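You operate a simulated robot arm through the tools that you are given. There is no shell and no other tool.

You run a simulated two-armed robot. Do the job below in one go: nothing can be reset, and whatever is moved stays where it is left.

Task
Crimp the grey cable joint with the insert of its colour.
Fine: one stroke; lay the joint back on its tray; leave the insert in and the slide pulled out.

The check looks at the end state, three seconds after you hand in, the way a careful person would. Anything else that was tipped, shoved, dropped, spilled or broken makes it a failure.

Robot
Two 7-joint arms with fingered hands on one trunk that stands fixed in place. Base frame: the origin is at the foot of the trunk, x ahead of it, y to its left, z up. Units: mm, rad, N and s.
The left shoulder is at [57, 158, 1270], the right one opposite. With the tool pointing down near the work surface each hand reaches from about 100 to 800 mm from the base axis, measured 20 degrees to its own side. Payload 4 kg a hand.
The TCP of each hand is the grasp point between the finger pads, 30 mm short of the fingertips. In the tool frame z runs along the fingers and y along their closing line. The gripper opens to 104 mm; its body begins 35 mm behind the TCP. The gripper is a hand of 4 fingers: y runs from the thumb to the fingers, the wrist lies at [-15, -104, -178] in the tool frame, and closing takes about 1.5 s.
Orientation is told as [roll, pitch, yaw] about the base's x, y, z axes, in that order, counted from this pose: with the fingers straight down and the wrist toward the robot, the tool's x, y and z point along [0, 1, 0], [1, 0, 0] and [0, 0, -1] of the base frame.

Tools
- The arms move only by the tool jog_arm. It takes "left_targets", "right_targets" or both (then of equal length, played together; a hand with none holds still); each is a list of rows, each a list of 2 entries, a list of its own where there are three numbers: the shift along the tool's x, y, z in units of 40 mm (1.0 is 40 mm), then the turn, a rotation vector about the tool's x, y, z in units of 5 degrees (1.0 is 5 degrees). In form: [[[tx, ty, tz], [rx, ry, rz]], ...]. A call has 1 to 20 rows; each row shifts and turns the commanded pose from where the row before left it, along the tool's axes as they then stand. "left_hand" and "right_hand" are, for a hand that has rows, the finger opening in mm, from 0 to 104, set as the call begins (left out, the last holds). A call with a number of a shift or a turn outside -1 to 1 is refused whole. A row lasts 0.2 s, in which the tool goes at most 50 mm and 0.15 rad; a call with a longer step from one row to the next is refused whole, and so is a gripper value outside its range. A pose out of reach is approached as far as the arm can. The call stops where the force on the tool passes 90 N (or 10 N more than at its start, if that is more) or the arm is blocked; 0.2 s more then pass. Each finger travels about 45 mm/s and halts on what it meets, pressing with about 26 N; the grip force reading is that of the motor and also rises with nothing between the fingers. The clock runs only during rows and for 0.2 s after the last one: add rows that do not move to give the fingers time. It gives the time, the measured TCP pose, the force on the tool (base axes), the opening and the grip force at its end, in the units of the frame above (readings bear some noise), with the torque about the TCP (base axes, N m) and any sound that the robot's microphone picked up, and new pictures: "views" is both (left out), scene, wrist or none (wrist: the cameras of the hands that moved).
- Cameras (640 x 400 px; columns grow to the right, rows downward): "scene" is now at [129.7, 48, 1451.8]; the picture's right is [0.50, -0.86, -0.01], its down [-0.40, -0.23, -0.89] and it looks along [0.76, 0.45, -0.46] (base axes); focal length 251 px, centre (320, 200). "left" rides on the left gripper at [-61, -92, -130] in its tool frame; the picture's right is [-0.81, -0.28, 0.52], its down [0.53, -0.71, 0.46] and it looks along [0.24, 0.64, 0.72] (tool axes); focal length 275 px, centre (320, 200). "right" rides on the right gripper at [61, -92, -130] in its tool frame; the picture's right is [-0.81, 0.28, -0.52], its down [-0.53, -0.71, 0.46] and it looks along [-0.24, 0.64, 0.72] (tool axes); focal length 275 px, centre (320, 200). There is no depth. A picture from a camera that has moved, and an enlarged one, comes with that camera's place and axes in the base frame and with its lens.
- raise_lower(by): moves the trunk up (or, below 0, down) by that many mm; the arms and the scene camera ride with it, the base frame stays. It gives what a move gives, with no picture.
- grasp_type(shape, hand): the hand has 4 fingers and takes this shape, open, in about a second: jaw (thumb against the fingers, like two jaws); tri (thumb and two fingers); tip (a fingertip pinch); poke (one finger out to press); point (the index stretched); flat (the hand flat); cup (the hand cupped); fist (a fist). The gripper value then closes the fingers along that shape, each until it touches; the sizes above hold for jaw. It gives what a move gives, with no picture.
- aim_head(pan, tilt): turns the head with the scene camera to pan (to the left, within 1.396 rad either way) and tilt (down, from -0.506 to 1.204), counted from straight ahead of the robot. It gives what a move gives, and a new picture of the scene camera.
- close_up(camera, box): a new picture of the part [left, top, right, bottom] of that camera's present view, enlarged. The clock stands still meanwhile.
- close_job(): hands the job in; it is judged then, once.

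Nothing tells you positions but the pictures and the camera data. Unless the task says otherwise, let go and move clear before handing in.

The tools are called after "Emit:" as name(argument=value, ...) on one line, values as JSON. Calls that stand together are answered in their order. jog_arm: Moves the arms, as the interface text tells. Its arguments: {"type":"object","properties":{"left_targets":{"type":"array","items":{"type":"array"}},"left_hand":{"type":"number"},"right_targets":{"type":"array","items":{"type":"array"}},"right_hand":{"type":"number"},"views":{"type":"string","enum":["both","scene","wrist","none"]}},"required":[]} The other tools are called the same way: raise_lower (by) moves the trunk up or down; grasp_type (shape, hand) gives the hand a shape; aim_head (pan, tilt) turns the head that bears the scene camera; close_up (camera, box) takes an enlarged picture of a part of a camera's view; close_job () hands the job in.

At the start:

```text
clock: 0.0
left_tool_pos: [385.2, 491.1, 1354.7]
left_orientation: [0.001, 0.0, 0.004]
left_force: [-0.4, 1.0, 0.6]
left_ft_torque: [0.0, 0.01, 0.05]
left_grip_width: 103.5
left_grasp_force: 0.0
left_shape: jaw
right_tool_pos: [383.1, 5.8, 1321.1]
right_orientation: [0.0, 0.0, 0.0]
right_force: [0.2, 0.2, -0.3]
right_ft_torque: [0.0, 0.02, -0.01]
right_grip_width: 103.6
right_grasp_force: 0.0
right_shape: jaw
trunk travel left (down, up): [-475.0, 32.0]
head pan, tilt (commanded): [0.525, 0.471]
```

scene: 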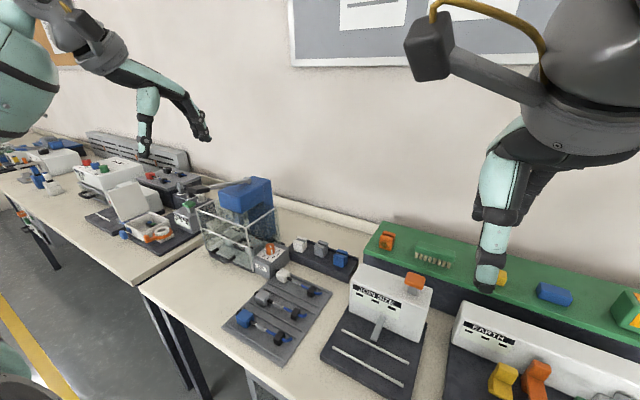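
right: 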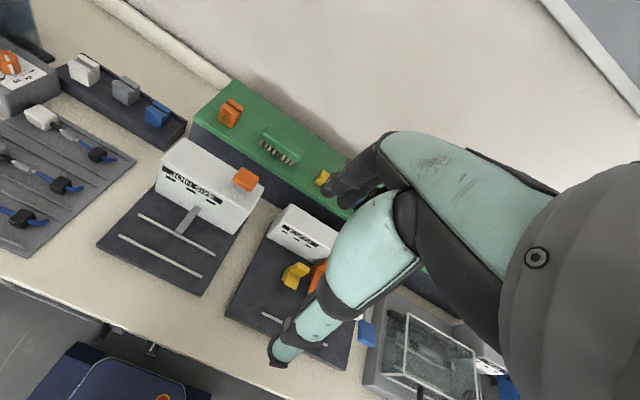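
left: 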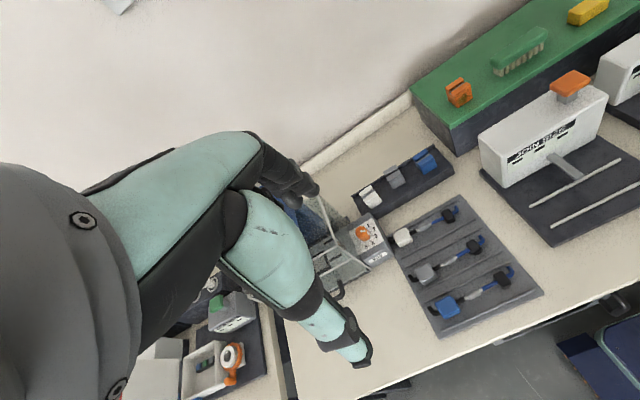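

I see a bench with a tray of three cable joints (white, grey, blue), a rack of three coloured inserts, and a machine labelled something like "JOIN SIZE" with a slide and an orange button. I'll take enlarged pictures first to understand the layout.

Emit:
close_up(camera="scene", box=[200, 220, 360, 370])

Emit:
close_up(camera="scene", box=[310, 250, 450, 400])

Emit:
close_up(camera="right", box=[90, 120, 280, 300])

Emit:
close_up(camera="left", box=[340, 130, 560, 340])

Emit:
close_up(camera="left", box=[460, 50, 640, 250])

Emit:
close_up(camera="right", box=[0, 30, 200, 260])

```text
2.67 times, centred on (280, 295) of scene
camera zoom: at [129.7, 48.0, 1451.8], right [0.5, -0.86, -0.01], down [-0.4, -0.23, -0.89], along [0.76, 0.45, -0.46], focal length 669 px, centre (427, -53)
```

zoom: 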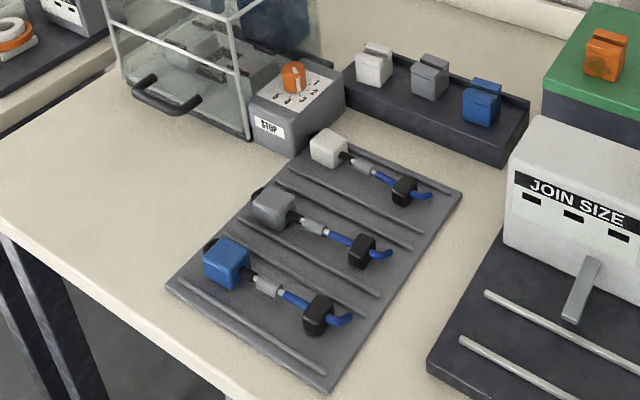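

```text
2.67 times, centred on (380, 325) of scene
camera zoom: at [129.7, 48.0, 1451.8], right [0.5, -0.86, -0.01], down [-0.4, -0.23, -0.89], along [0.76, 0.45, -0.46], focal length 669 px, centre (160, -133)
```

zoom: 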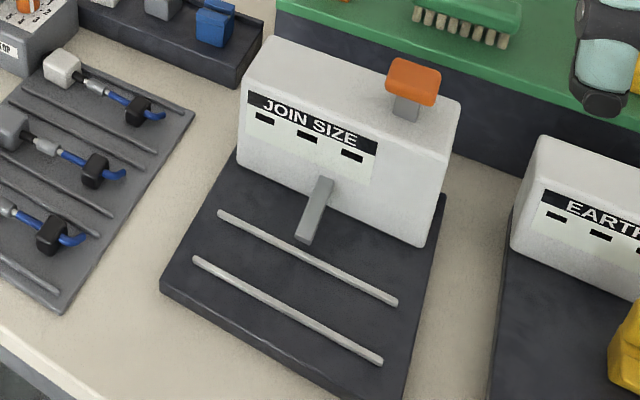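

```text
2.22 times, centred on (185, 210) of right
camera zoom: at [292.5, 67.5, 1450.7], right [0.28, -0.81, 0.52], down [-0.71, -0.53, -0.46], along [0.64, -0.24, -0.72], focal length 612 px, centre (620, 178)
```

zoom: 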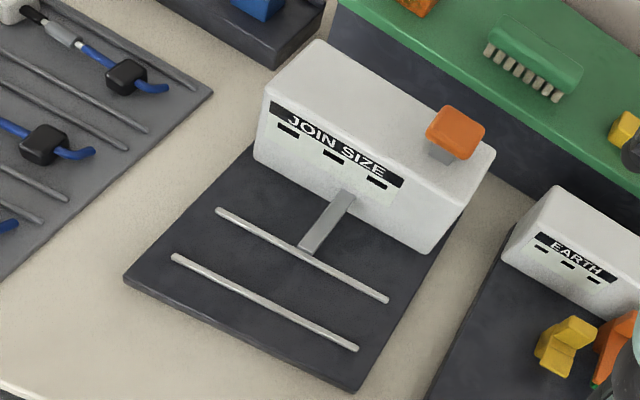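

```text
1.90 times, centred on (450, 235) of left
camera zoom: at [293.4, 429.5, 1485.3], right [-0.27, -0.81, -0.52], down [-0.71, 0.53, -0.46], along [0.64, 0.25, -0.72], focal length 524 px, centre (72, 133)
```

zoom: 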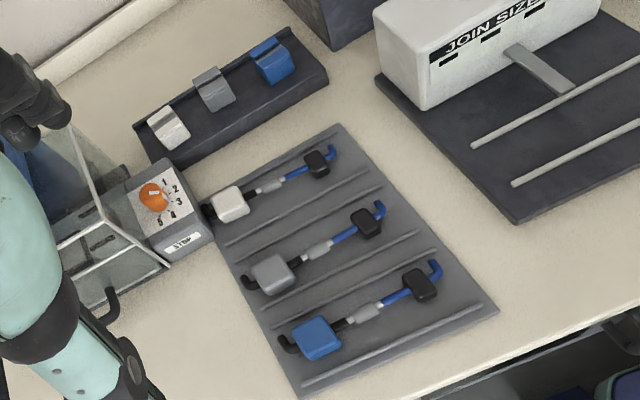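

```text
2.00 times, centred on (550, 150) of left
camera zoom: at [293.4, 429.5, 1485.3], right [-0.27, -0.81, -0.52], down [-0.71, 0.53, -0.46], along [0.64, 0.25, -0.72], focal length 551 px, centre (-140, 300)
```

zoom: 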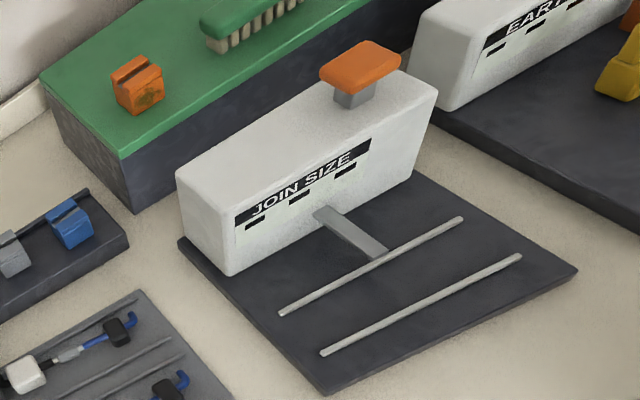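

```text
1.74 times, centred on (100, 145) of right
camera zoom: at [292.5, 67.5, 1450.7], right [0.28, -0.81, 0.52], down [-0.71, -0.53, -0.46], along [0.64, -0.24, -0.72], focal length 479 px, centre (703, 296)
```

zoom: 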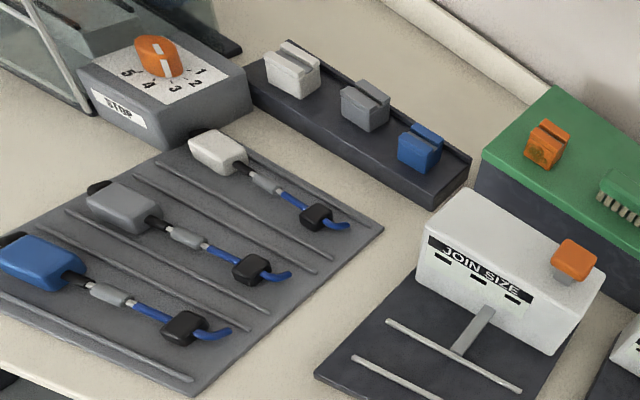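

The machine marked "JOIN SIZE" has a grey bar sticking out of the front and an orange button on top. I'll look around the rest of the bench before deciding which machine the inserts go into.

Emit:
aim_head(pan=0.0, tilt=0.7)

Emit:
aim_head(pan=-0.8, tilt=0.6)

Emit:
aim_head(pan=1.1, tilt=0.5)

Emit:
aim_head(pan=0.45, tilt=0.8)

```text
clock: 0.9
left_tool_pos: [367.6, 491.9, 1359.7]
left_orientation: [0.0, -0.015, 0.004]
left_force: [0.4, -0.3, 0.2]
left_ft_torque: [-0.01, 0.01, 0.0]
left_grip_width: 103.9
left_grasp_force: 0.1
left_shape: jaw
right_tool_pos: [366.6, 6.0, 1325.0]
right_orientation: [0.001, -0.014, 0.0]
right_force: [-0.5, -0.1, -0.5]
right_ft_torque: [0.0, -0.04, -0.01]
right_grip_width: 104.0
right_grasp_force: 0.0
right_shape: jaw
trunk travel left (down, up): [-475.0, 32.0]
head pan, tilt (commanded): [0.0, 0.7]
camera scene: at [134.2, 2.2, 1431.7], right [0.0, -1.0, 0.0], down [-0.65, 0.0, -0.76], along [0.76, 0.0, -0.65], focal length 251 px, centre (320, 200)
```

scene: 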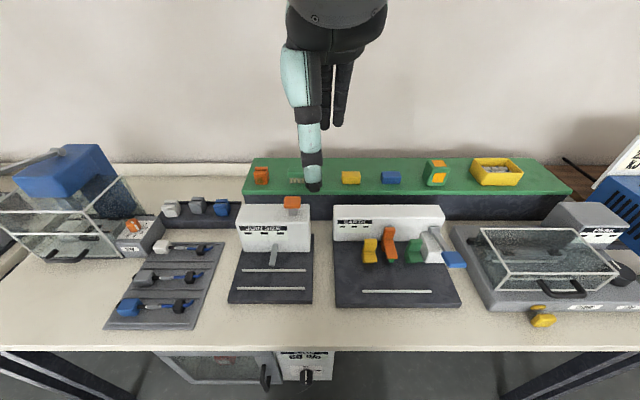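

```text
clock: 2.1
left_tool_pos: [369.2, 491.8, 1360.0]
left_orientation: [0.001, -0.012, 0.004]
left_force: [-0.4, -0.3, -0.6]
left_ft_torque: [-0.03, 0.02, 0.0]
left_grip_width: 103.9
left_grasp_force: 0.0
left_shape: jaw
right_tool_pos: [368.0, 5.8, 1324.1]
right_orientation: [0.0, -0.011, 0.0]
right_force: [0.1, -0.3, -0.5]
right_ft_torque: [0.01, 0.01, 0.05]
right_grip_width: 103.9
right_grasp_force: 0.0
right_shape: jaw
trunk travel left (down, up): [-475.0, 32.0]
head pan, tilt (commanded): [-0.799, 0.6]
camera scene: at [112.1, -61.3, 1440.5], right [-0.72, -0.7, 0.01], down [-0.41, 0.4, -0.82], along [0.57, -0.59, -0.57], focal length 251 px, centre (320, 200)
```

scene: 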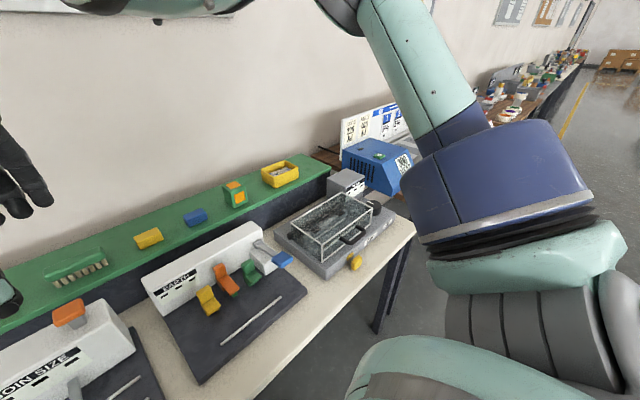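

```text
clock: 4.0
left_tool_pos: [370.1, 490.9, 1359.9]
left_orientation: [0.001, -0.012, 0.003]
left_force: [0.2, -0.6, 0.3]
left_ft_torque: [-0.02, -0.01, 0.02]
left_grip_width: 103.6
left_grasp_force: 0.1
left_shape: jaw
right_tool_pos: [369.3, 5.6, 1324.2]
right_orientation: [-0.001, -0.013, 0.001]
right_force: [0.2, 0.0, 0.6]
right_ft_torque: [-0.02, 0.0, 0.01]
right_grip_width: 104.2
right_grasp_force: 0.2
right_shape: jaw
trunk travel left (down, up): [-475.0, 32.0]
head pan, tilt (commanded): [1.1, 0.499]
camera scene: at [91.9, 83.1, 1449.8], right [0.89, -0.45, -0.01], down [-0.23, -0.43, -0.88], along [0.39, 0.78, -0.48], focal length 251 px, centre (320, 200)
```

scene: 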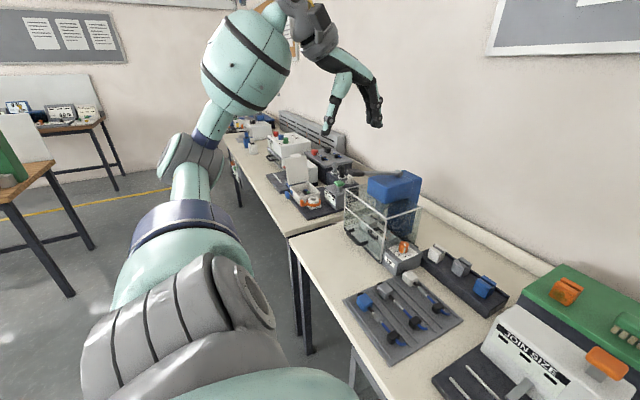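

```text
clock: 5.0
left_tool_pos: [369.0, 491.6, 1360.2]
left_orientation: [0.0, -0.013, 0.003]
left_force: [-0.2, -0.1, 0.2]
left_ft_torque: [0.0, 0.0, -0.03]
left_grip_width: 104.2
left_grasp_force: 0.1
left_shape: jaw
right_tool_pos: [368.2, 6.9, 1325.9]
right_orientation: [0.0, -0.012, 0.001]
right_force: [-0.7, 0.5, -0.1]
right_ft_torque: [-0.01, 0.01, -0.01]
right_grip_width: 103.7
right_grasp_force: 0.0
right_shape: jaw
trunk travel left (down, up): [-475.0, 32.0]
head pan, tilt (commanded): [0.45, 0.799]
camera scene: at [122.9, 37.1, 1423.5], right [0.44, -0.9, -0.01], down [-0.65, -0.31, -0.69], along [0.62, 0.3, -0.72], focal length 251 px, centre (320, 200)
```

scene: 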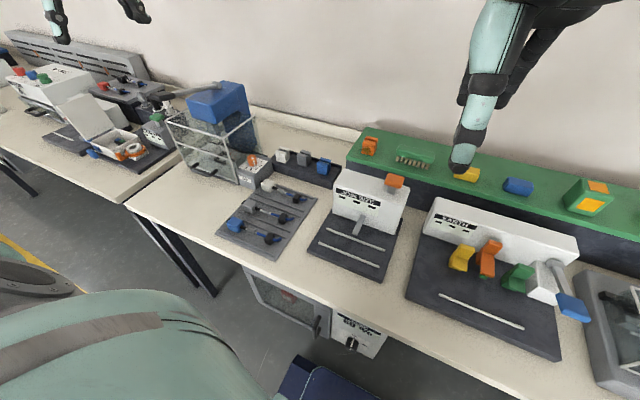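

There are two presses ("JOIN SIZE" and "EARTH"), plus a caged device with a dial. I'll zoom in tightly on each to read labels and find where the insert seats.

Emit:
close_up(camera="scene", box=[325, 165, 410, 218])

Emit:
close_up(camera="scene", box=[300, 200, 410, 285])

Emit:
close_up(camera="scene", box=[400, 190, 600, 330])

Emit:
close_up(camera="scene", box=[215, 170, 325, 260])

Emit:
close_up(camera="scene", box=[155, 75, 275, 190])

Emit:
close_up(camera="scene", box=[260, 140, 345, 195])

Emit:
close_up(camera="scene", box=[240, 270, 400, 370])

```text
7.53 times, centred on (368, 192) of scene
camera zoom: at [122.9, 37.1, 1423.5], right [0.44, -0.9, -0.01], down [-0.65, -0.31, -0.69], along [0.62, 0.3, -0.72], focal length 1888 px, centre (-38, 264)
```

zoom: 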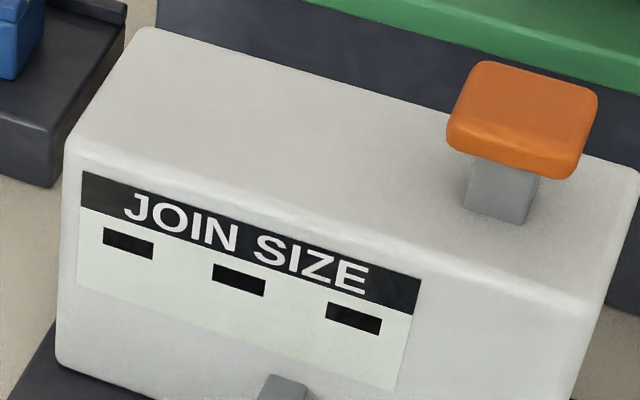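

```text
4.71 times, centred on (355, 242) of scene
camera zoom: at [122.9, 37.1, 1423.5], right [0.44, -0.9, -0.01], down [-0.65, -0.31, -0.69], along [0.62, 0.3, -0.72], focal length 1180 px, centre (155, 0)
```

zoom: 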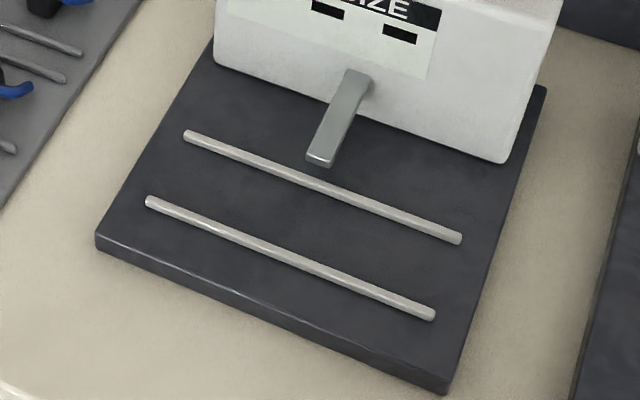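

```text
2.86 times, centred on (500, 260) of scene
camera zoom: at [122.9, 37.1, 1423.5], right [0.44, -0.9, -0.01], down [-0.65, -0.31, -0.69], along [0.62, 0.3, -0.72], focal length 716 px, centre (-194, 29)
```

zoom: 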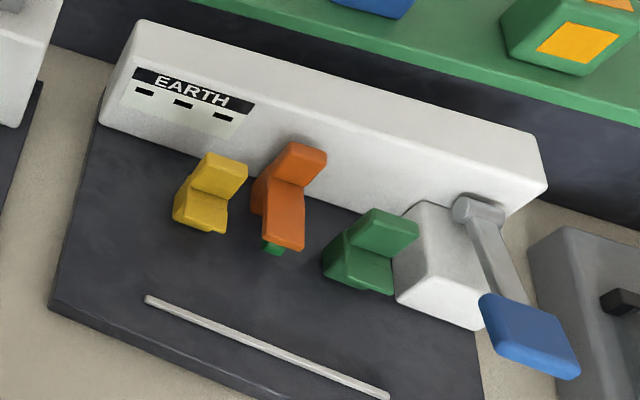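

```text
4.44 times, centred on (270, 215) of scene
camera zoom: at [122.9, 37.1, 1423.5], right [0.44, -0.9, -0.01], down [-0.65, -0.31, -0.69], along [0.62, 0.3, -0.72], focal length 1114 px, centre (542, 133)
```

zoom: 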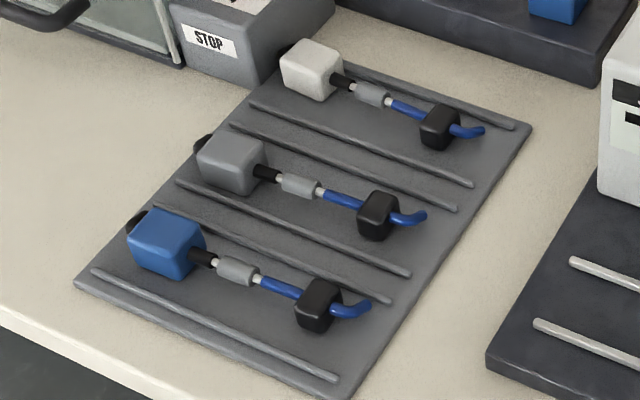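

```text
3.48 times, centred on (215, 132) of scene
camera zoom: at [122.9, 37.1, 1423.5], right [0.44, -0.9, -0.01], down [-0.65, -0.31, -0.69], along [0.62, 0.3, -0.72], focal length 872 px, centre (685, 435)
```

zoom: 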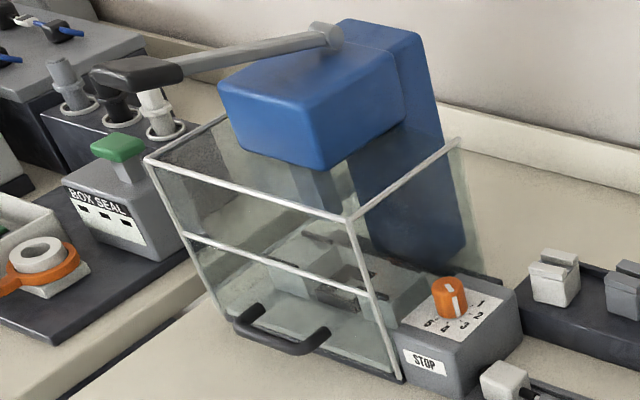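

```text
7.27 times, centred on (302, 168) of scene
camera zoom: at [122.9, 37.1, 1423.5], right [0.44, -0.9, -0.01], down [-0.65, -0.31, -0.69], along [0.62, 0.3, -0.72], focal length 1824 px, centre (447, 436)
```

zoom: 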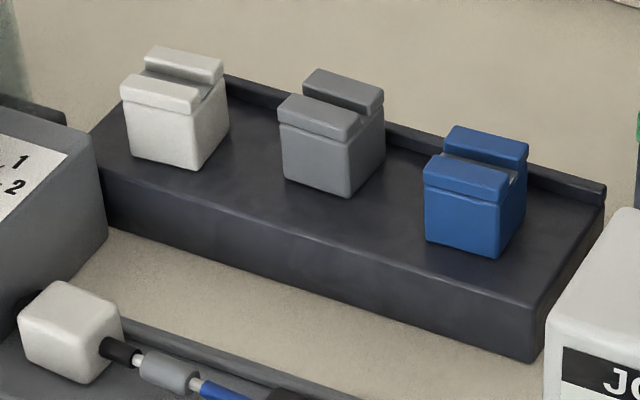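

```text
4.00 times, centred on (320, 320) of scene
camera zoom: at [122.9, 37.1, 1423.5], right [0.44, -0.9, -0.01], down [-0.65, -0.31, -0.69], along [0.62, 0.3, -0.72], focal length 1003 px, centre (320, -280)
```

zoom: 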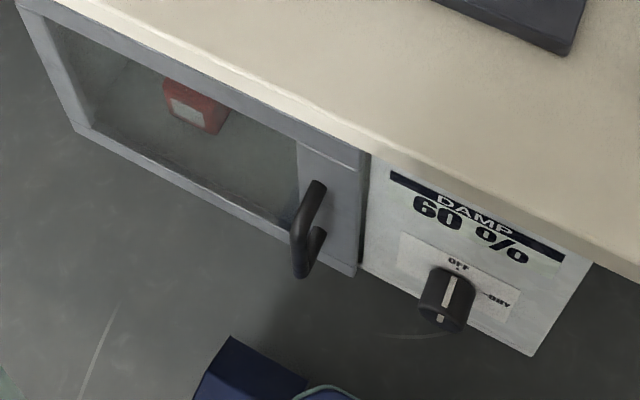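

The actual crimper looks like the caged blue press on the left with a lever, a nest inside a clear guard, and a "STOP" dial; "JOIN SIZE" appears to be a gauge. I'll look closely at the press, the dial and any posted instructions.

Emit:
aim_head(pan=0.8, tilt=0.6)

Emit:
close_up(camera="scene", box=[200, 100, 400, 240])

Emit:
close_up(camera="scene", box=[300, 150, 380, 230])

Emit:
aim_head(pan=0.5, tilt=0.0)

Emit:
close_up(camera="left", box=[270, 170, 400, 300])

Emit:
close_up(camera="right", box=[0, 30, 60, 120])

```text
clock: 5.8
left_tool_pos: [369.9, 491.3, 1361.0]
left_orientation: [0.0, -0.012, 0.004]
left_force: [0.0, -0.6, -0.8]
left_ft_torque: [0.02, 0.01, -0.03]
left_grip_width: 103.7
left_grasp_force: 0.0
left_shape: jaw
right_tool_pos: [367.7, 6.0, 1325.9]
right_orientation: [0.0, -0.012, -0.001]
right_force: [0.5, 0.3, 0.5]
right_ft_torque: [0.0, 0.02, 0.01]
right_grip_width: 104.1
right_grasp_force: 0.1
right_shape: jaw
trunk travel left (down, up): [-475.0, 32.0]
head pan, tilt (commanded): [0.799, 0.6]
camera scene: at [112.1, 65.4, 1440.4], right [0.72, -0.7, -0.01], down [-0.41, -0.41, -0.82], along [0.57, 0.59, -0.57], focal length 251 px, centre (320, 200)
```

scene: 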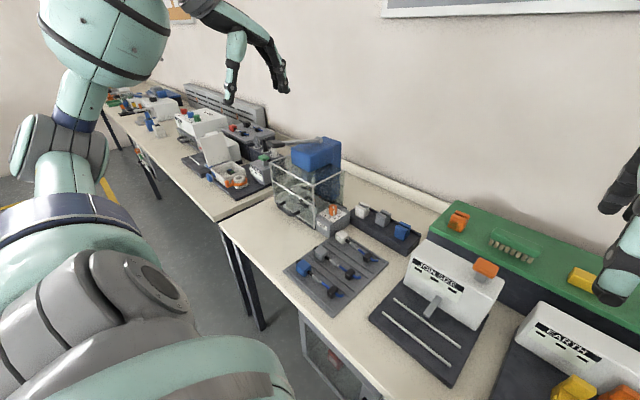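

```text
2.86 times, centred on (300, 170) of scene
camera zoom: at [112.1, 65.4, 1440.4], right [0.72, -0.7, -0.01], down [-0.41, -0.41, -0.82], along [0.57, 0.59, -0.57], focal length 716 px, centre (377, 286)
```

zoom: 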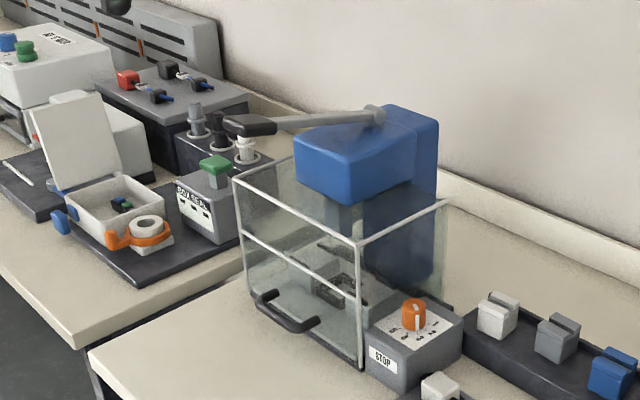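

```text
5.00 times, centred on (340, 190) of scene
camera zoom: at [112.1, 65.4, 1440.4], right [0.72, -0.7, -0.01], down [-0.41, -0.41, -0.82], along [0.57, 0.59, -0.57], focal length 1254 px, centre (220, 250)
```

zoom: 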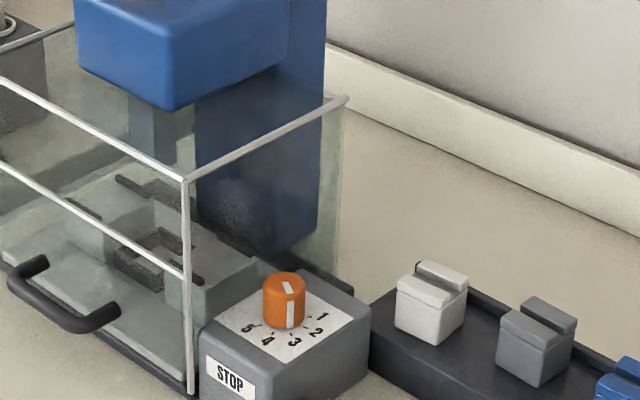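

```text
clock: 6.8
left_tool_pos: [369.8, 491.2, 1360.1]
left_orientation: [-0.001, -0.013, 0.004]
left_force: [-0.4, -0.1, 0.6]
left_ft_torque: [0.0, -0.03, 0.0]
left_grip_width: 104.0
left_grasp_force: 0.1
left_shape: jaw
right_tool_pos: [367.9, 6.8, 1325.4]
right_orientation: [0.001, -0.012, 0.0]
right_force: [-0.2, -0.3, -0.3]
right_ft_torque: [0.03, -0.02, -0.01]
right_grip_width: 104.0
right_grasp_force: 0.0
right_shape: jaw
trunk travel left (down, up): [-475.0, 32.0]
head pan, tilt (commanded): [0.499, 0.0]
camera scene: at [130.3, 45.1, 1495.4], right [0.48, -0.88, -0.01], down [-0.01, 0.0, -1.0], along [0.88, 0.48, -0.01], focal length 251 px, centre (320, 200)
```

scene: 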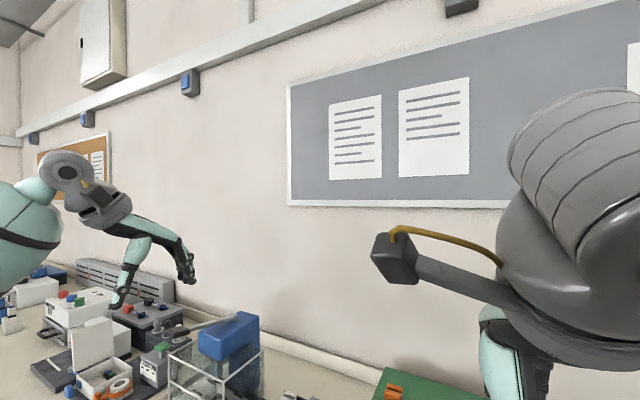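

```text
3.08 times, centred on (335, 235) of left
camera zoom: at [276.9, 429.5, 1489.3], right [-0.27, -0.81, -0.52], down [-0.71, 0.53, -0.46], along [0.65, 0.25, -0.72], focal length 847 px, centre (274, 92)
```

zoom: 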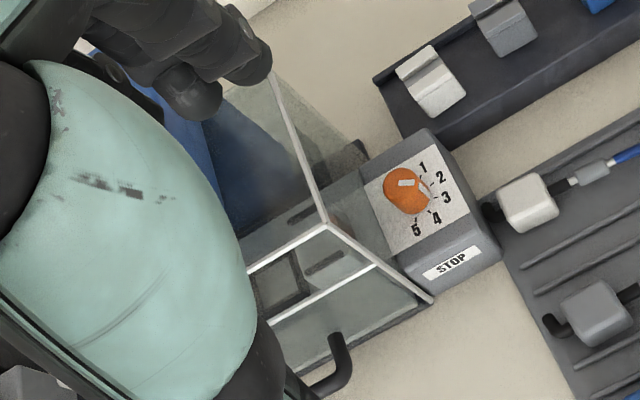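

```text
4.44 times, centred on (30, 75) of right
camera zoom: at [275.4, 67.2, 1453.9], right [0.27, -0.81, 0.52], down [-0.71, -0.53, -0.46], along [0.65, -0.24, -0.72], focal length 1224 px, centre (1609, 756)
```

zoom: 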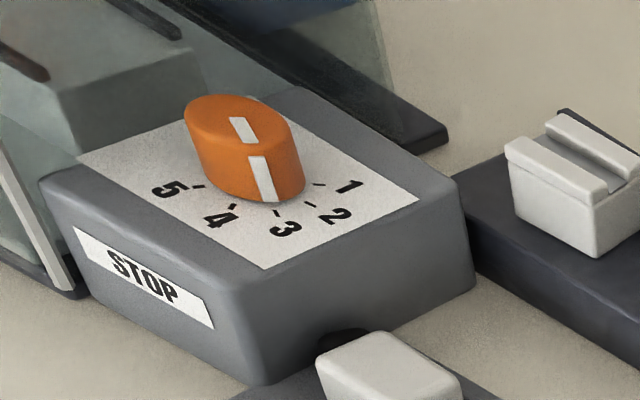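

The crimper is the caged blue press with a lever; its STOP dial points at 3 now. The inserts sit at roughly (770, 420, 870), at the edge of reach, so I'll lower the trunk a bit, which also gives me a second viewpoint to measure heights.

Emit:
raise_lower(by=-120)

Emit:
aim_head(pan=0.8, tilt=0.5)

Emit:
close_up(camera="scene", box=[240, 80, 400, 200])

Emit:
close_up(camera="scene", box=[260, 130, 360, 210])

```text
clock: 8.3
left_tool_pos: [369.9, 491.5, 1238.5]
left_orientation: [0.0, -0.012, 0.006]
left_force: [0.1, -0.5, -0.8]
left_ft_torque: [-0.02, -0.01, 0.0]
left_grip_width: 104.2
left_grasp_force: 0.1
left_shape: jaw
right_tool_pos: [367.2, 5.5, 1203.1]
right_orientation: [0.0, -0.011, 0.001]
right_force: [0.6, -1.3, 0.9]
right_ft_torque: [0.02, 0.0, 0.0]
right_grip_width: 104.0
right_grasp_force: 0.2
right_shape: jaw
trunk travel left (down, up): [-355.0, 152.0]
head pan, tilt (commanded): [0.499, 0.0]
```

```text
clock: 9.2
left_tool_pos: [368.2, 491.1, 1239.7]
left_orientation: [0.0, -0.013, 0.005]
left_force: [-0.5, 0.0, 0.3]
left_ft_torque: [0.03, -0.03, 0.01]
left_grip_width: 104.2
left_grasp_force: 0.0
left_shape: jaw
right_tool_pos: [367.5, 6.5, 1203.4]
right_orientation: [0.0, -0.012, 0.0]
right_force: [-0.1, -0.3, 0.6]
right_ft_torque: [0.04, -0.02, 0.02]
right_grip_width: 103.8
right_grasp_force: 0.2
right_shape: jaw
trunk travel left (down, up): [-355.0, 152.0]
head pan, tilt (commanded): [0.799, 0.499]
camera scene: at [112.4, 67.2, 1328.4], right [0.72, -0.7, -0.01], down [-0.34, -0.34, -0.87], along [0.61, 0.63, -0.49], focal length 251 px, centre (320, 200)
```

scene: 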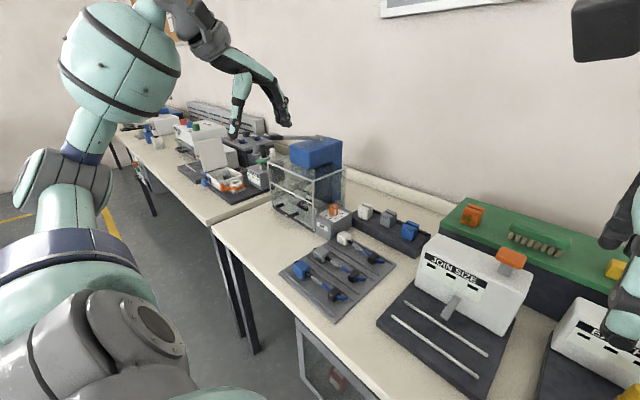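

```text
3.33 times, centred on (320, 140) of scene
camera zoom: at [112.4, 67.2, 1328.4], right [0.72, -0.7, -0.01], down [-0.34, -0.34, -0.87], along [0.61, 0.63, -0.49], focal length 836 px, centre (320, 400)
```

zoom: 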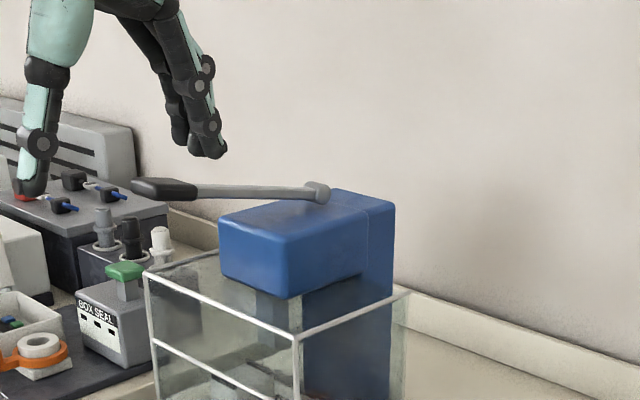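

```text
5.00 times, centred on (310, 170) of scene
camera zoom: at [112.4, 67.2, 1328.4], right [0.72, -0.7, -0.01], down [-0.34, -0.34, -0.87], along [0.61, 0.63, -0.49], focal length 1254 px, centre (370, 350)
```

zoom: 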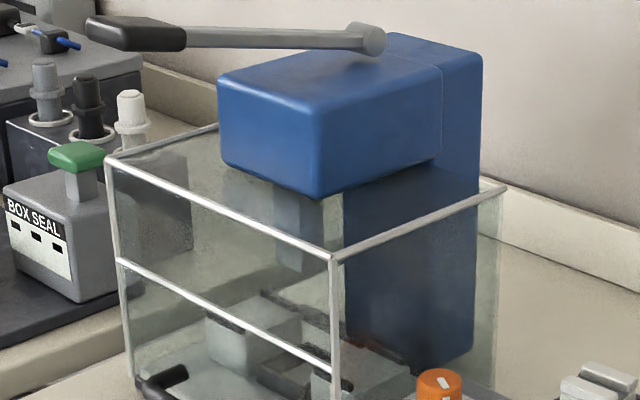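

The press frame faces the robot: cage front near x≈628, y from 637 to 900, top z≈969, with the lever pointing forward over it. Let me zoom on the bottom of the cage to understand the slide and its handle.

Emit:
close_up(camera="scene", box=[262, 170, 352, 240])

Emit:
close_up(camera="scene", box=[270, 185, 320, 225])

Emit:
close_up(camera="scene", box=[350, 195, 430, 255])

Emit:
close_up(camera="scene", box=[280, 230, 400, 320])

Emit:
close_up(camera="left", box=[0, 0, 640, 400])

Emit:
close_up(camera="right", box=[0, 0, 640, 400])

```text
5.71 times, centred on (307, 205) of scene
camera zoom: at [112.4, 67.2, 1328.4], right [0.72, -0.7, -0.01], down [-0.34, -0.34, -0.87], along [0.61, 0.63, -0.49], focal length 1433 px, centre (394, 171)
```

zoom: 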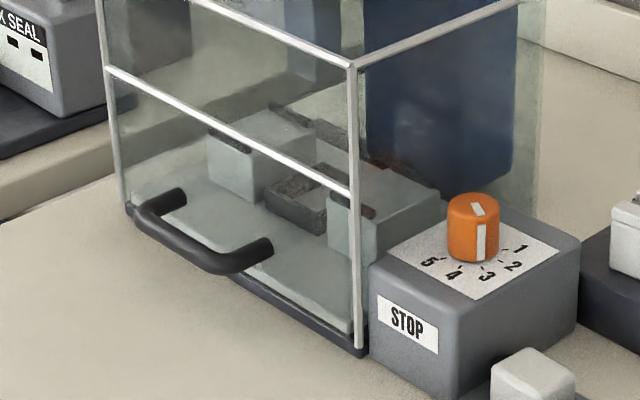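

```text
10.00 times, centred on (295, 205) of scene
camera zoom: at [112.4, 67.2, 1328.4], right [0.72, -0.7, -0.01], down [-0.34, -0.34, -0.87], along [0.61, 0.63, -0.49], focal length 2507 px, centre (570, 150)
```

zoom: 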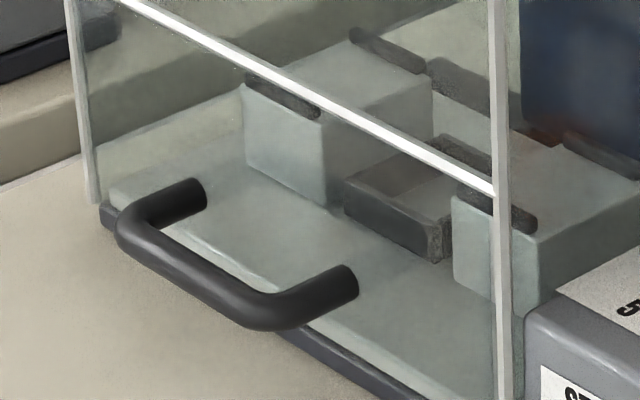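

```text
6.67 times, centred on (390, 225) of scene
camera zoom: at [112.4, 67.2, 1328.4], right [0.72, -0.7, -0.01], down [-0.34, -0.34, -0.87], along [0.61, 0.63, -0.49], focal length 1672 px, centre (-147, 33)
```

zoom: 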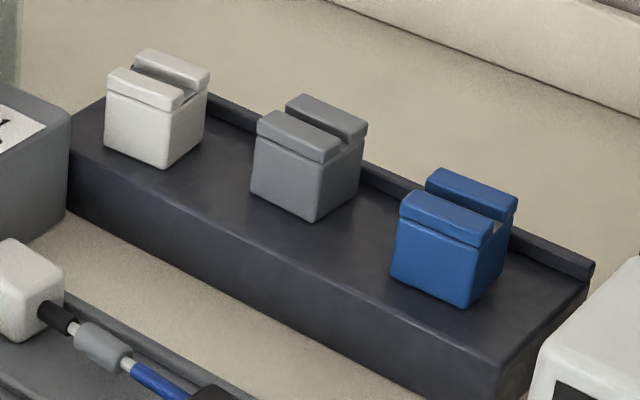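

```text
4.44 times, centred on (340, 275) of scene
camera zoom: at [112.4, 67.2, 1328.4], right [0.72, -0.7, -0.01], down [-0.34, -0.34, -0.87], along [0.61, 0.63, -0.49], focal length 1114 px, centre (231, -133)
```

zoom: 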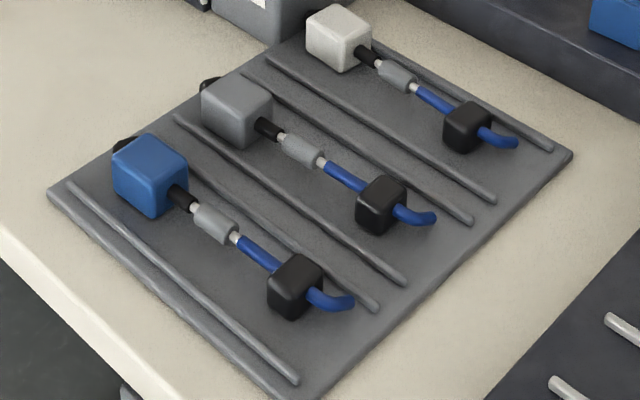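

```text
1.00 times, centred on (320, 200) of left (not enlarged: the box is as wide or as high as the picture)
camera zoom: at [276.5, 429.5, 1368.1], right [-0.27, -0.81, -0.52], down [-0.71, 0.53, -0.46], along [0.65, 0.25, -0.72], focal length 275 px, centre (320, 200)
```

zoom: 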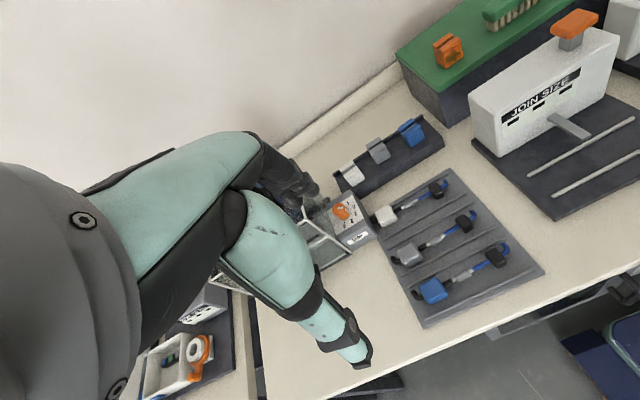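

```text
1.00 times, centred on (320, 200) of right (not enlarged: the box is as wide or as high as the picture)
camera zoom: at [275.1, 67.3, 1332.8], right [0.27, -0.81, 0.52], down [-0.71, -0.53, -0.46], along [0.65, -0.24, -0.72], focal length 275 px, centre (320, 200)
```

zoom: 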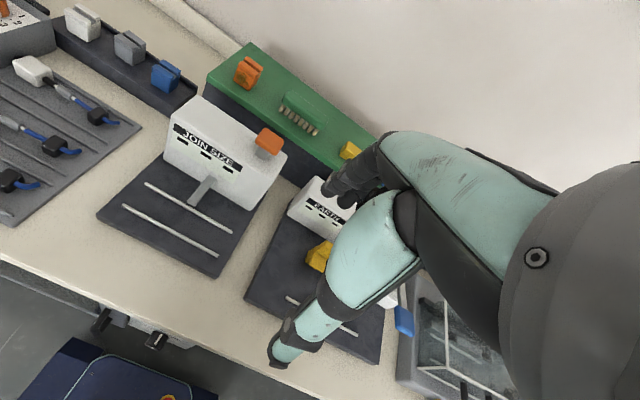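

The slide carries a black socket between two rest blocks, with a bar handle at about (593, 724–823, 808); table top is about z 765. I'll lower the trunk further so the left arm can reach, and check the right-hand board for any notes.

Emit:
raise_lower(by=-130)

Emit:
aim_head(pan=-0.7, tilt=0.35)

Emit:
aim_head(pan=0.85, tilt=0.4)

Emit:
close_up(camera="scene", box=[240, 100, 400, 220])

```text
clock: 10.8
left_tool_pos: [369.5, 492.2, 1108.9]
left_orientation: [-0.001, -0.013, 0.004]
left_force: [0.1, 0.3, -0.1]
left_ft_torque: [0.0, 0.02, 0.01]
left_grip_width: 103.9
left_grasp_force: 0.0
left_shape: jaw
right_tool_pos: [367.4, 6.7, 1075.6]
right_orientation: [-0.002, -0.011, 0.001]
right_force: [-0.5, 0.2, 0.6]
right_ft_torque: [-0.02, 0.01, 0.0]
right_grip_width: 104.1
right_grasp_force: 0.0
right_shape: jaw
trunk travel left (down, up): [-225.0, 282.0]
head pan, tilt (commanded): [0.799, 0.499]
```

```text
clock: 12.4
left_tool_pos: [369.6, 490.7, 1110.9]
left_orientation: [0.0, -0.012, 0.003]
left_force: [-0.3, -1.0, 0.2]
left_ft_torque: [0.01, 0.03, 0.0]
left_grip_width: 103.9
left_grasp_force: 0.1
left_shape: jaw
right_tool_pos: [368.5, 6.2, 1075.4]
right_orientation: [0.0, -0.012, 0.0]
right_force: [-1.1, -0.3, 0.2]
right_ft_torque: [0.01, -0.03, -0.03]
right_grip_width: 103.9
right_grasp_force: 0.1
right_shape: jaw
trunk travel left (down, up): [-225.0, 282.0]
head pan, tilt (commanded): [-0.7, 0.351]
camera scene: at [118.6, -57.9, 1213.2], right [-0.64, -0.77, 0.01], down [-0.28, 0.22, -0.94], along [0.71, -0.6, -0.35], focal length 251 px, centre (320, 200)
```

scene: 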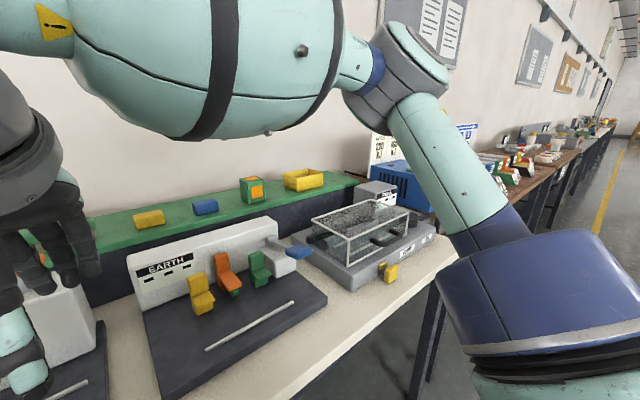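

```text
clock: 14.1
left_tool_pos: [369.0, 491.7, 1110.1]
left_orientation: [0.0, -0.013, 0.003]
left_force: [0.7, -0.7, -0.6]
left_ft_torque: [-0.03, 0.0, 0.0]
left_grip_width: 104.0
left_grasp_force: 0.1
left_shape: jaw
right_tool_pos: [368.8, 5.7, 1076.2]
right_orientation: [0.001, -0.013, 0.0]
right_force: [0.2, -0.2, 1.1]
right_ft_torque: [-0.04, 0.0, -0.02]
right_grip_width: 104.1
right_grasp_force: 0.1
right_shape: jaw
trunk travel left (down, up): [-225.0, 282.0]
head pan, tilt (commanded): [0.85, 0.4]
camera scene: at [108.5, 71.6, 1208.8], right [0.75, -0.66, -0.01], down [-0.27, -0.29, -0.92], along [0.6, 0.69, -0.4], focal length 251 px, centre (320, 200)
```

scene: 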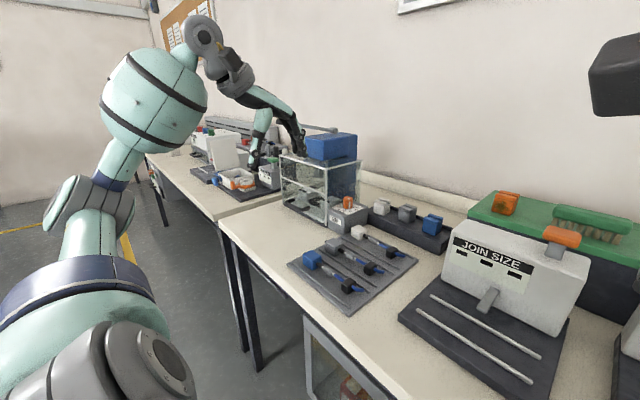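

```text
3.33 times, centred on (320, 160) of scene
camera zoom: at [108.5, 71.6, 1208.8], right [0.75, -0.66, -0.01], down [-0.27, -0.29, -0.92], along [0.6, 0.69, -0.4], focal length 836 px, centre (320, 333)
```

zoom: 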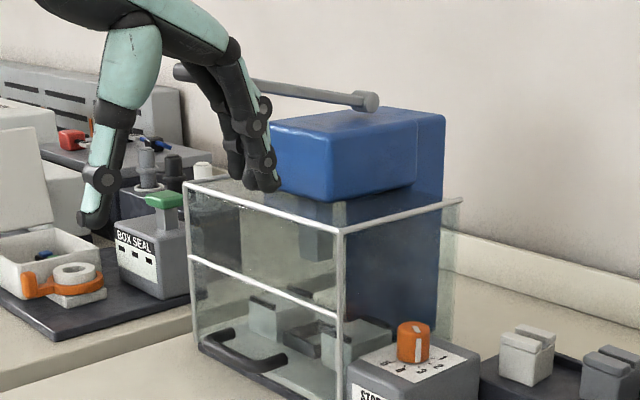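

The press lever, guard and slide are clear now, and nothing on the boards gives extra settings. I'll swing the left hand lower and left, tilting the fingers forward (yaw +25°, pitch −40°), to get a closer look at the slide handle.

Emit:
jog_arm(left_targets=[[[0.75, 0.25, 0.75], [0, 0, 0]], [[0.75, 0.25, 0.75], [0, 0, 0]], [[0.75, 0.25, 0.75], [0, 0, 0]], [[0.75, 0.25, 0.75], [0, 0, 0]], [[0, 0, 0], [0, 0, -1]], [[0, 0, 0], [0, 0, -1]], [[0, 0, 0], [0, 0, -1]], [[0, 0, 0], [0, 0, -1]], [[0, 0, 0], [0, 0, -1]], [[0, 0, 0], [-1, 0, 0]], [[0, 0, 0], [-1, 0, 0]], [[0, 0, 0], [-1, 0, 0]], [[0, 0, 0], [-1, 0, 0]], [[0, 0, 0], [-1, 0, 0]], [[0, 0, 0], [-1, 0, 0]], [[0, 0, 0], [-1, 0, 0]], [[0, 0, 0], [-1, 0, 0]]], left_hand=40, views="both")

```text
clock: 17.6
left_tool_pos: [409.7, 610.7, 990.4]
left_orientation: [-0.005, -0.708, 0.441]
left_force: [0.3, -0.2, -0.6]
left_ft_torque: [0.06, 0.04, 0.04]
left_grip_width: 40.4
left_grasp_force: 0.1
left_shape: jaw
right_tool_pos: [368.1, 6.7, 1074.7]
right_orientation: [0.0, -0.012, 0.001]
right_force: [0.0, -0.7, 0.4]
right_ft_torque: [-0.01, -0.03, 0.0]
right_grip_width: 103.8
right_grasp_force: 0.1
right_shape: jaw
trunk travel left (down, up): [-225.0, 282.0]
head pan, tilt (commanded): [0.85, 0.4]
camera scene: at [108.4, 71.6, 1208.8], right [0.75, -0.66, -0.01], down [-0.27, -0.29, -0.92], along [0.6, 0.69, -0.4], focal length 251 px, centre (320, 200)
camera left: at [295.7, 489.5, 1029.9], right [0.46, -0.68, -0.57], down [-0.45, 0.38, -0.81], along [0.77, 0.63, -0.13], focal length 275 px, centre (320, 200)
```

scene: 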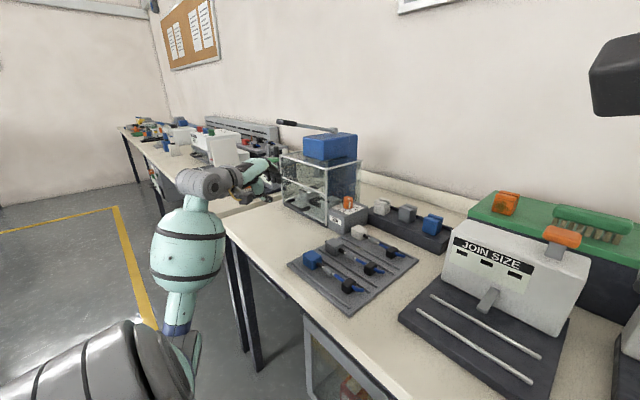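
left: 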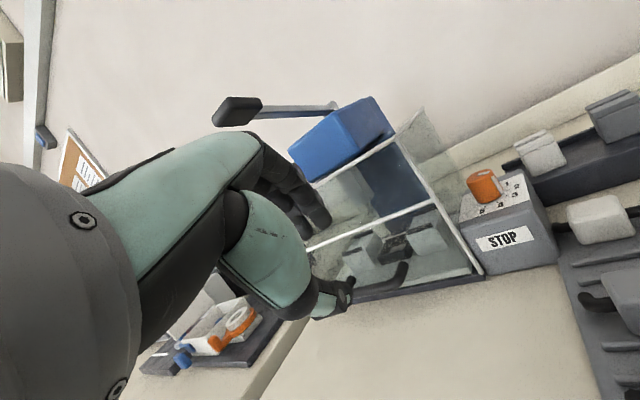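

Emit:
close_up(camera="scene", box=[170, 110, 390, 240])

Emit:
close_up(camera="left", box=[230, 90, 470, 310])

Emit:
close_up(camera="scene", box=[275, 180, 335, 225])

```text
2.91 times, centred on (280, 175) of scene
camera zoom: at [108.4, 71.6, 1208.8], right [0.75, -0.66, -0.01], down [-0.27, -0.29, -0.92], along [0.6, 0.69, -0.4], focal length 729 px, centre (436, 273)
```

zoom: 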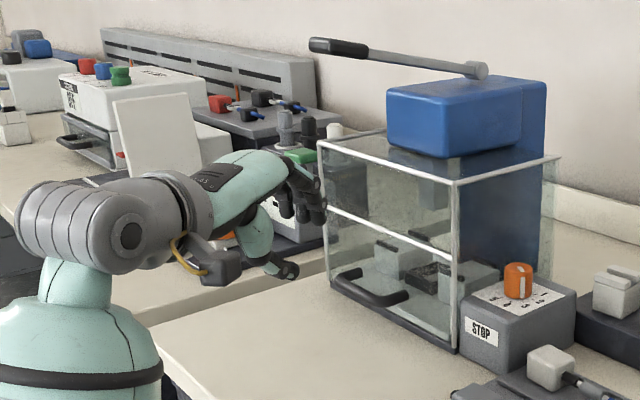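

```text
1.82 times, centred on (350, 200) of left
camera zoom: at [295.7, 489.5, 1029.9], right [0.46, -0.68, -0.57], down [-0.45, 0.38, -0.81], along [0.77, 0.63, -0.13], focal length 500 px, centre (266, 200)
```

zoom: 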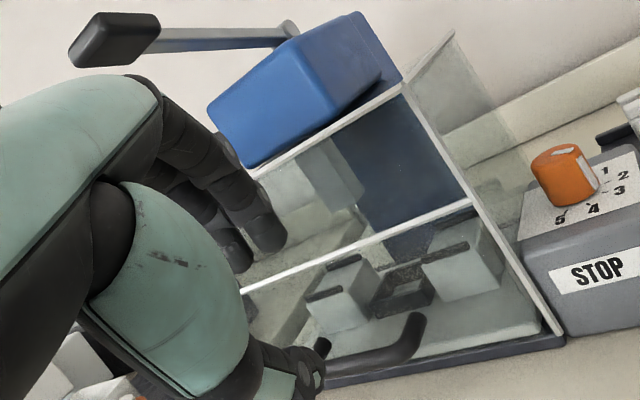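

```text
8.89 times, centred on (305, 202) of scene
camera zoom: at [108.4, 71.6, 1208.8], right [0.75, -0.66, -0.01], down [-0.27, -0.29, -0.92], along [0.6, 0.69, -0.4], focal length 2229 px, centre (453, 178)
```

zoom: 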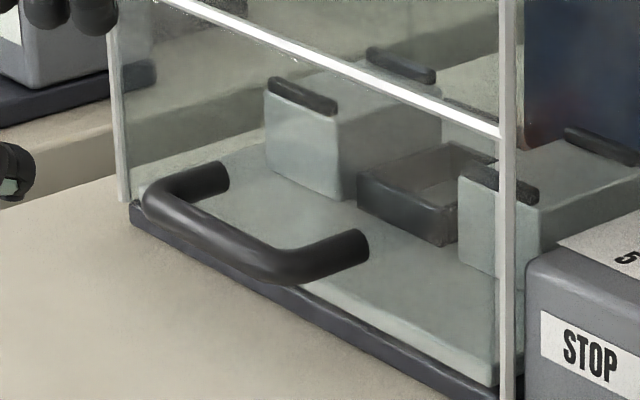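

The hand tracks well and the view shows the slide handle and the socket clearly. I'll move to about 150 mm from the handle along the approach direction and refine from the wrist camera.

Emit:
jog_arm(left_targets=[[[0.31, 0.289, 0.636], [0, 0, 0]], [[0.31, 0.289, 0.636], [0, 0, 0]], [[0.31, 0.289, 0.636], [0, 0, 0]], [[0.31, 0.289, 0.636], [0, 0, 0]], [[0.31, 0.289, 0.636], [0, 0, 0]]], views="both")

Emit:
close_up(camera="scene", box=[240, 150, 340, 230])

Emit:
close_up(camera="left", box=[230, 100, 470, 310])

```text
clock: 18.9
left_tool_pos: [496.1, 722.8, 930.1]
left_orientation: [-0.005, -0.709, 0.443]
left_force: [0.4, -0.2, -0.4]
left_ft_torque: [0.0, 0.0, 0.01]
left_grip_width: 40.4
left_grasp_force: 0.1
left_shape: jaw
right_tool_pos: [366.9, 6.5, 1074.6]
right_orientation: [0.0, -0.014, 0.0]
right_force: [0.9, -0.3, 0.5]
right_ft_torque: [0.0, 0.01, -0.02]
right_grip_width: 104.2
right_grasp_force: 0.0
right_shape: jaw
trunk travel left (down, up): [-225.0, 282.0]
head pan, tilt (commanded): [0.85, 0.4]
camera scene: at [108.9, 72.1, 1208.7], right [0.75, -0.66, -0.01], down [-0.27, -0.29, -0.92], along [0.6, 0.69, -0.4], focal length 251 px, centre (320, 200)
camera left: at [384.4, 601.7, 969.5], right [0.46, -0.68, -0.57], down [-0.45, 0.37, -0.81], along [0.77, 0.63, -0.13], focal length 275 px, centre (320, 200)
```

scene: 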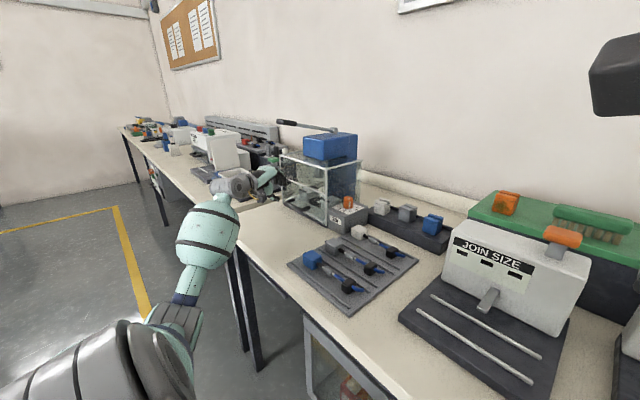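
left: 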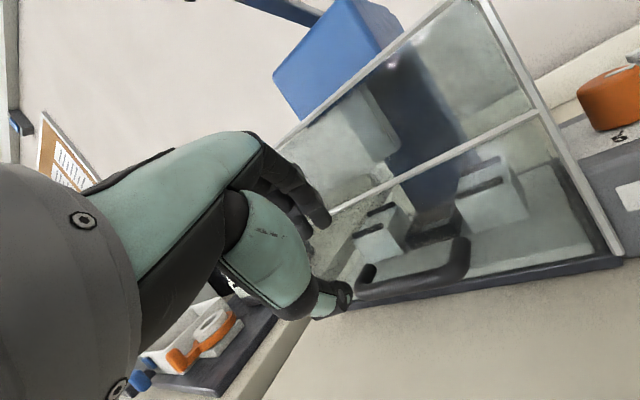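

```text
5.00 times, centred on (290, 190) of scene
camera zoom: at [108.9, 72.1, 1208.7], right [0.75, -0.66, -0.01], down [-0.27, -0.29, -0.92], along [0.6, 0.69, -0.4], focal length 1254 px, centre (470, 250)
```

zoom: 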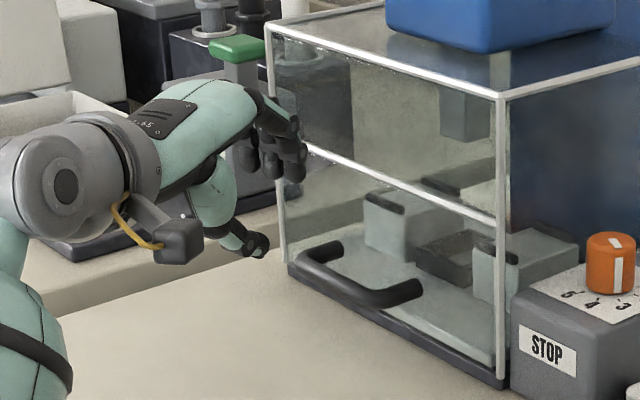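

```text
1.90 times, centred on (350, 205) of left
camera zoom: at [384.4, 601.7, 969.5], right [0.46, -0.68, -0.57], down [-0.45, 0.37, -0.81], along [0.77, 0.63, -0.13], focal length 524 px, centre (263, 190)
```

zoom: 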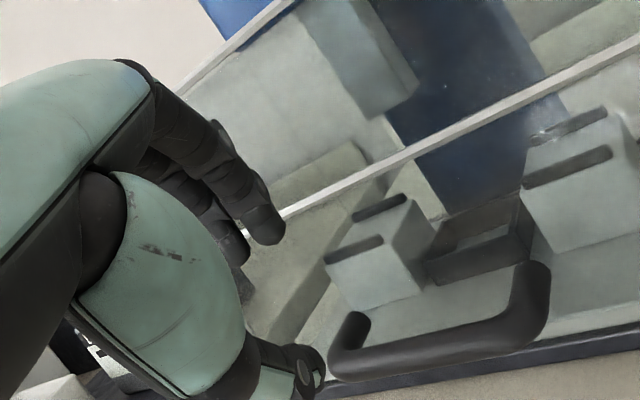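

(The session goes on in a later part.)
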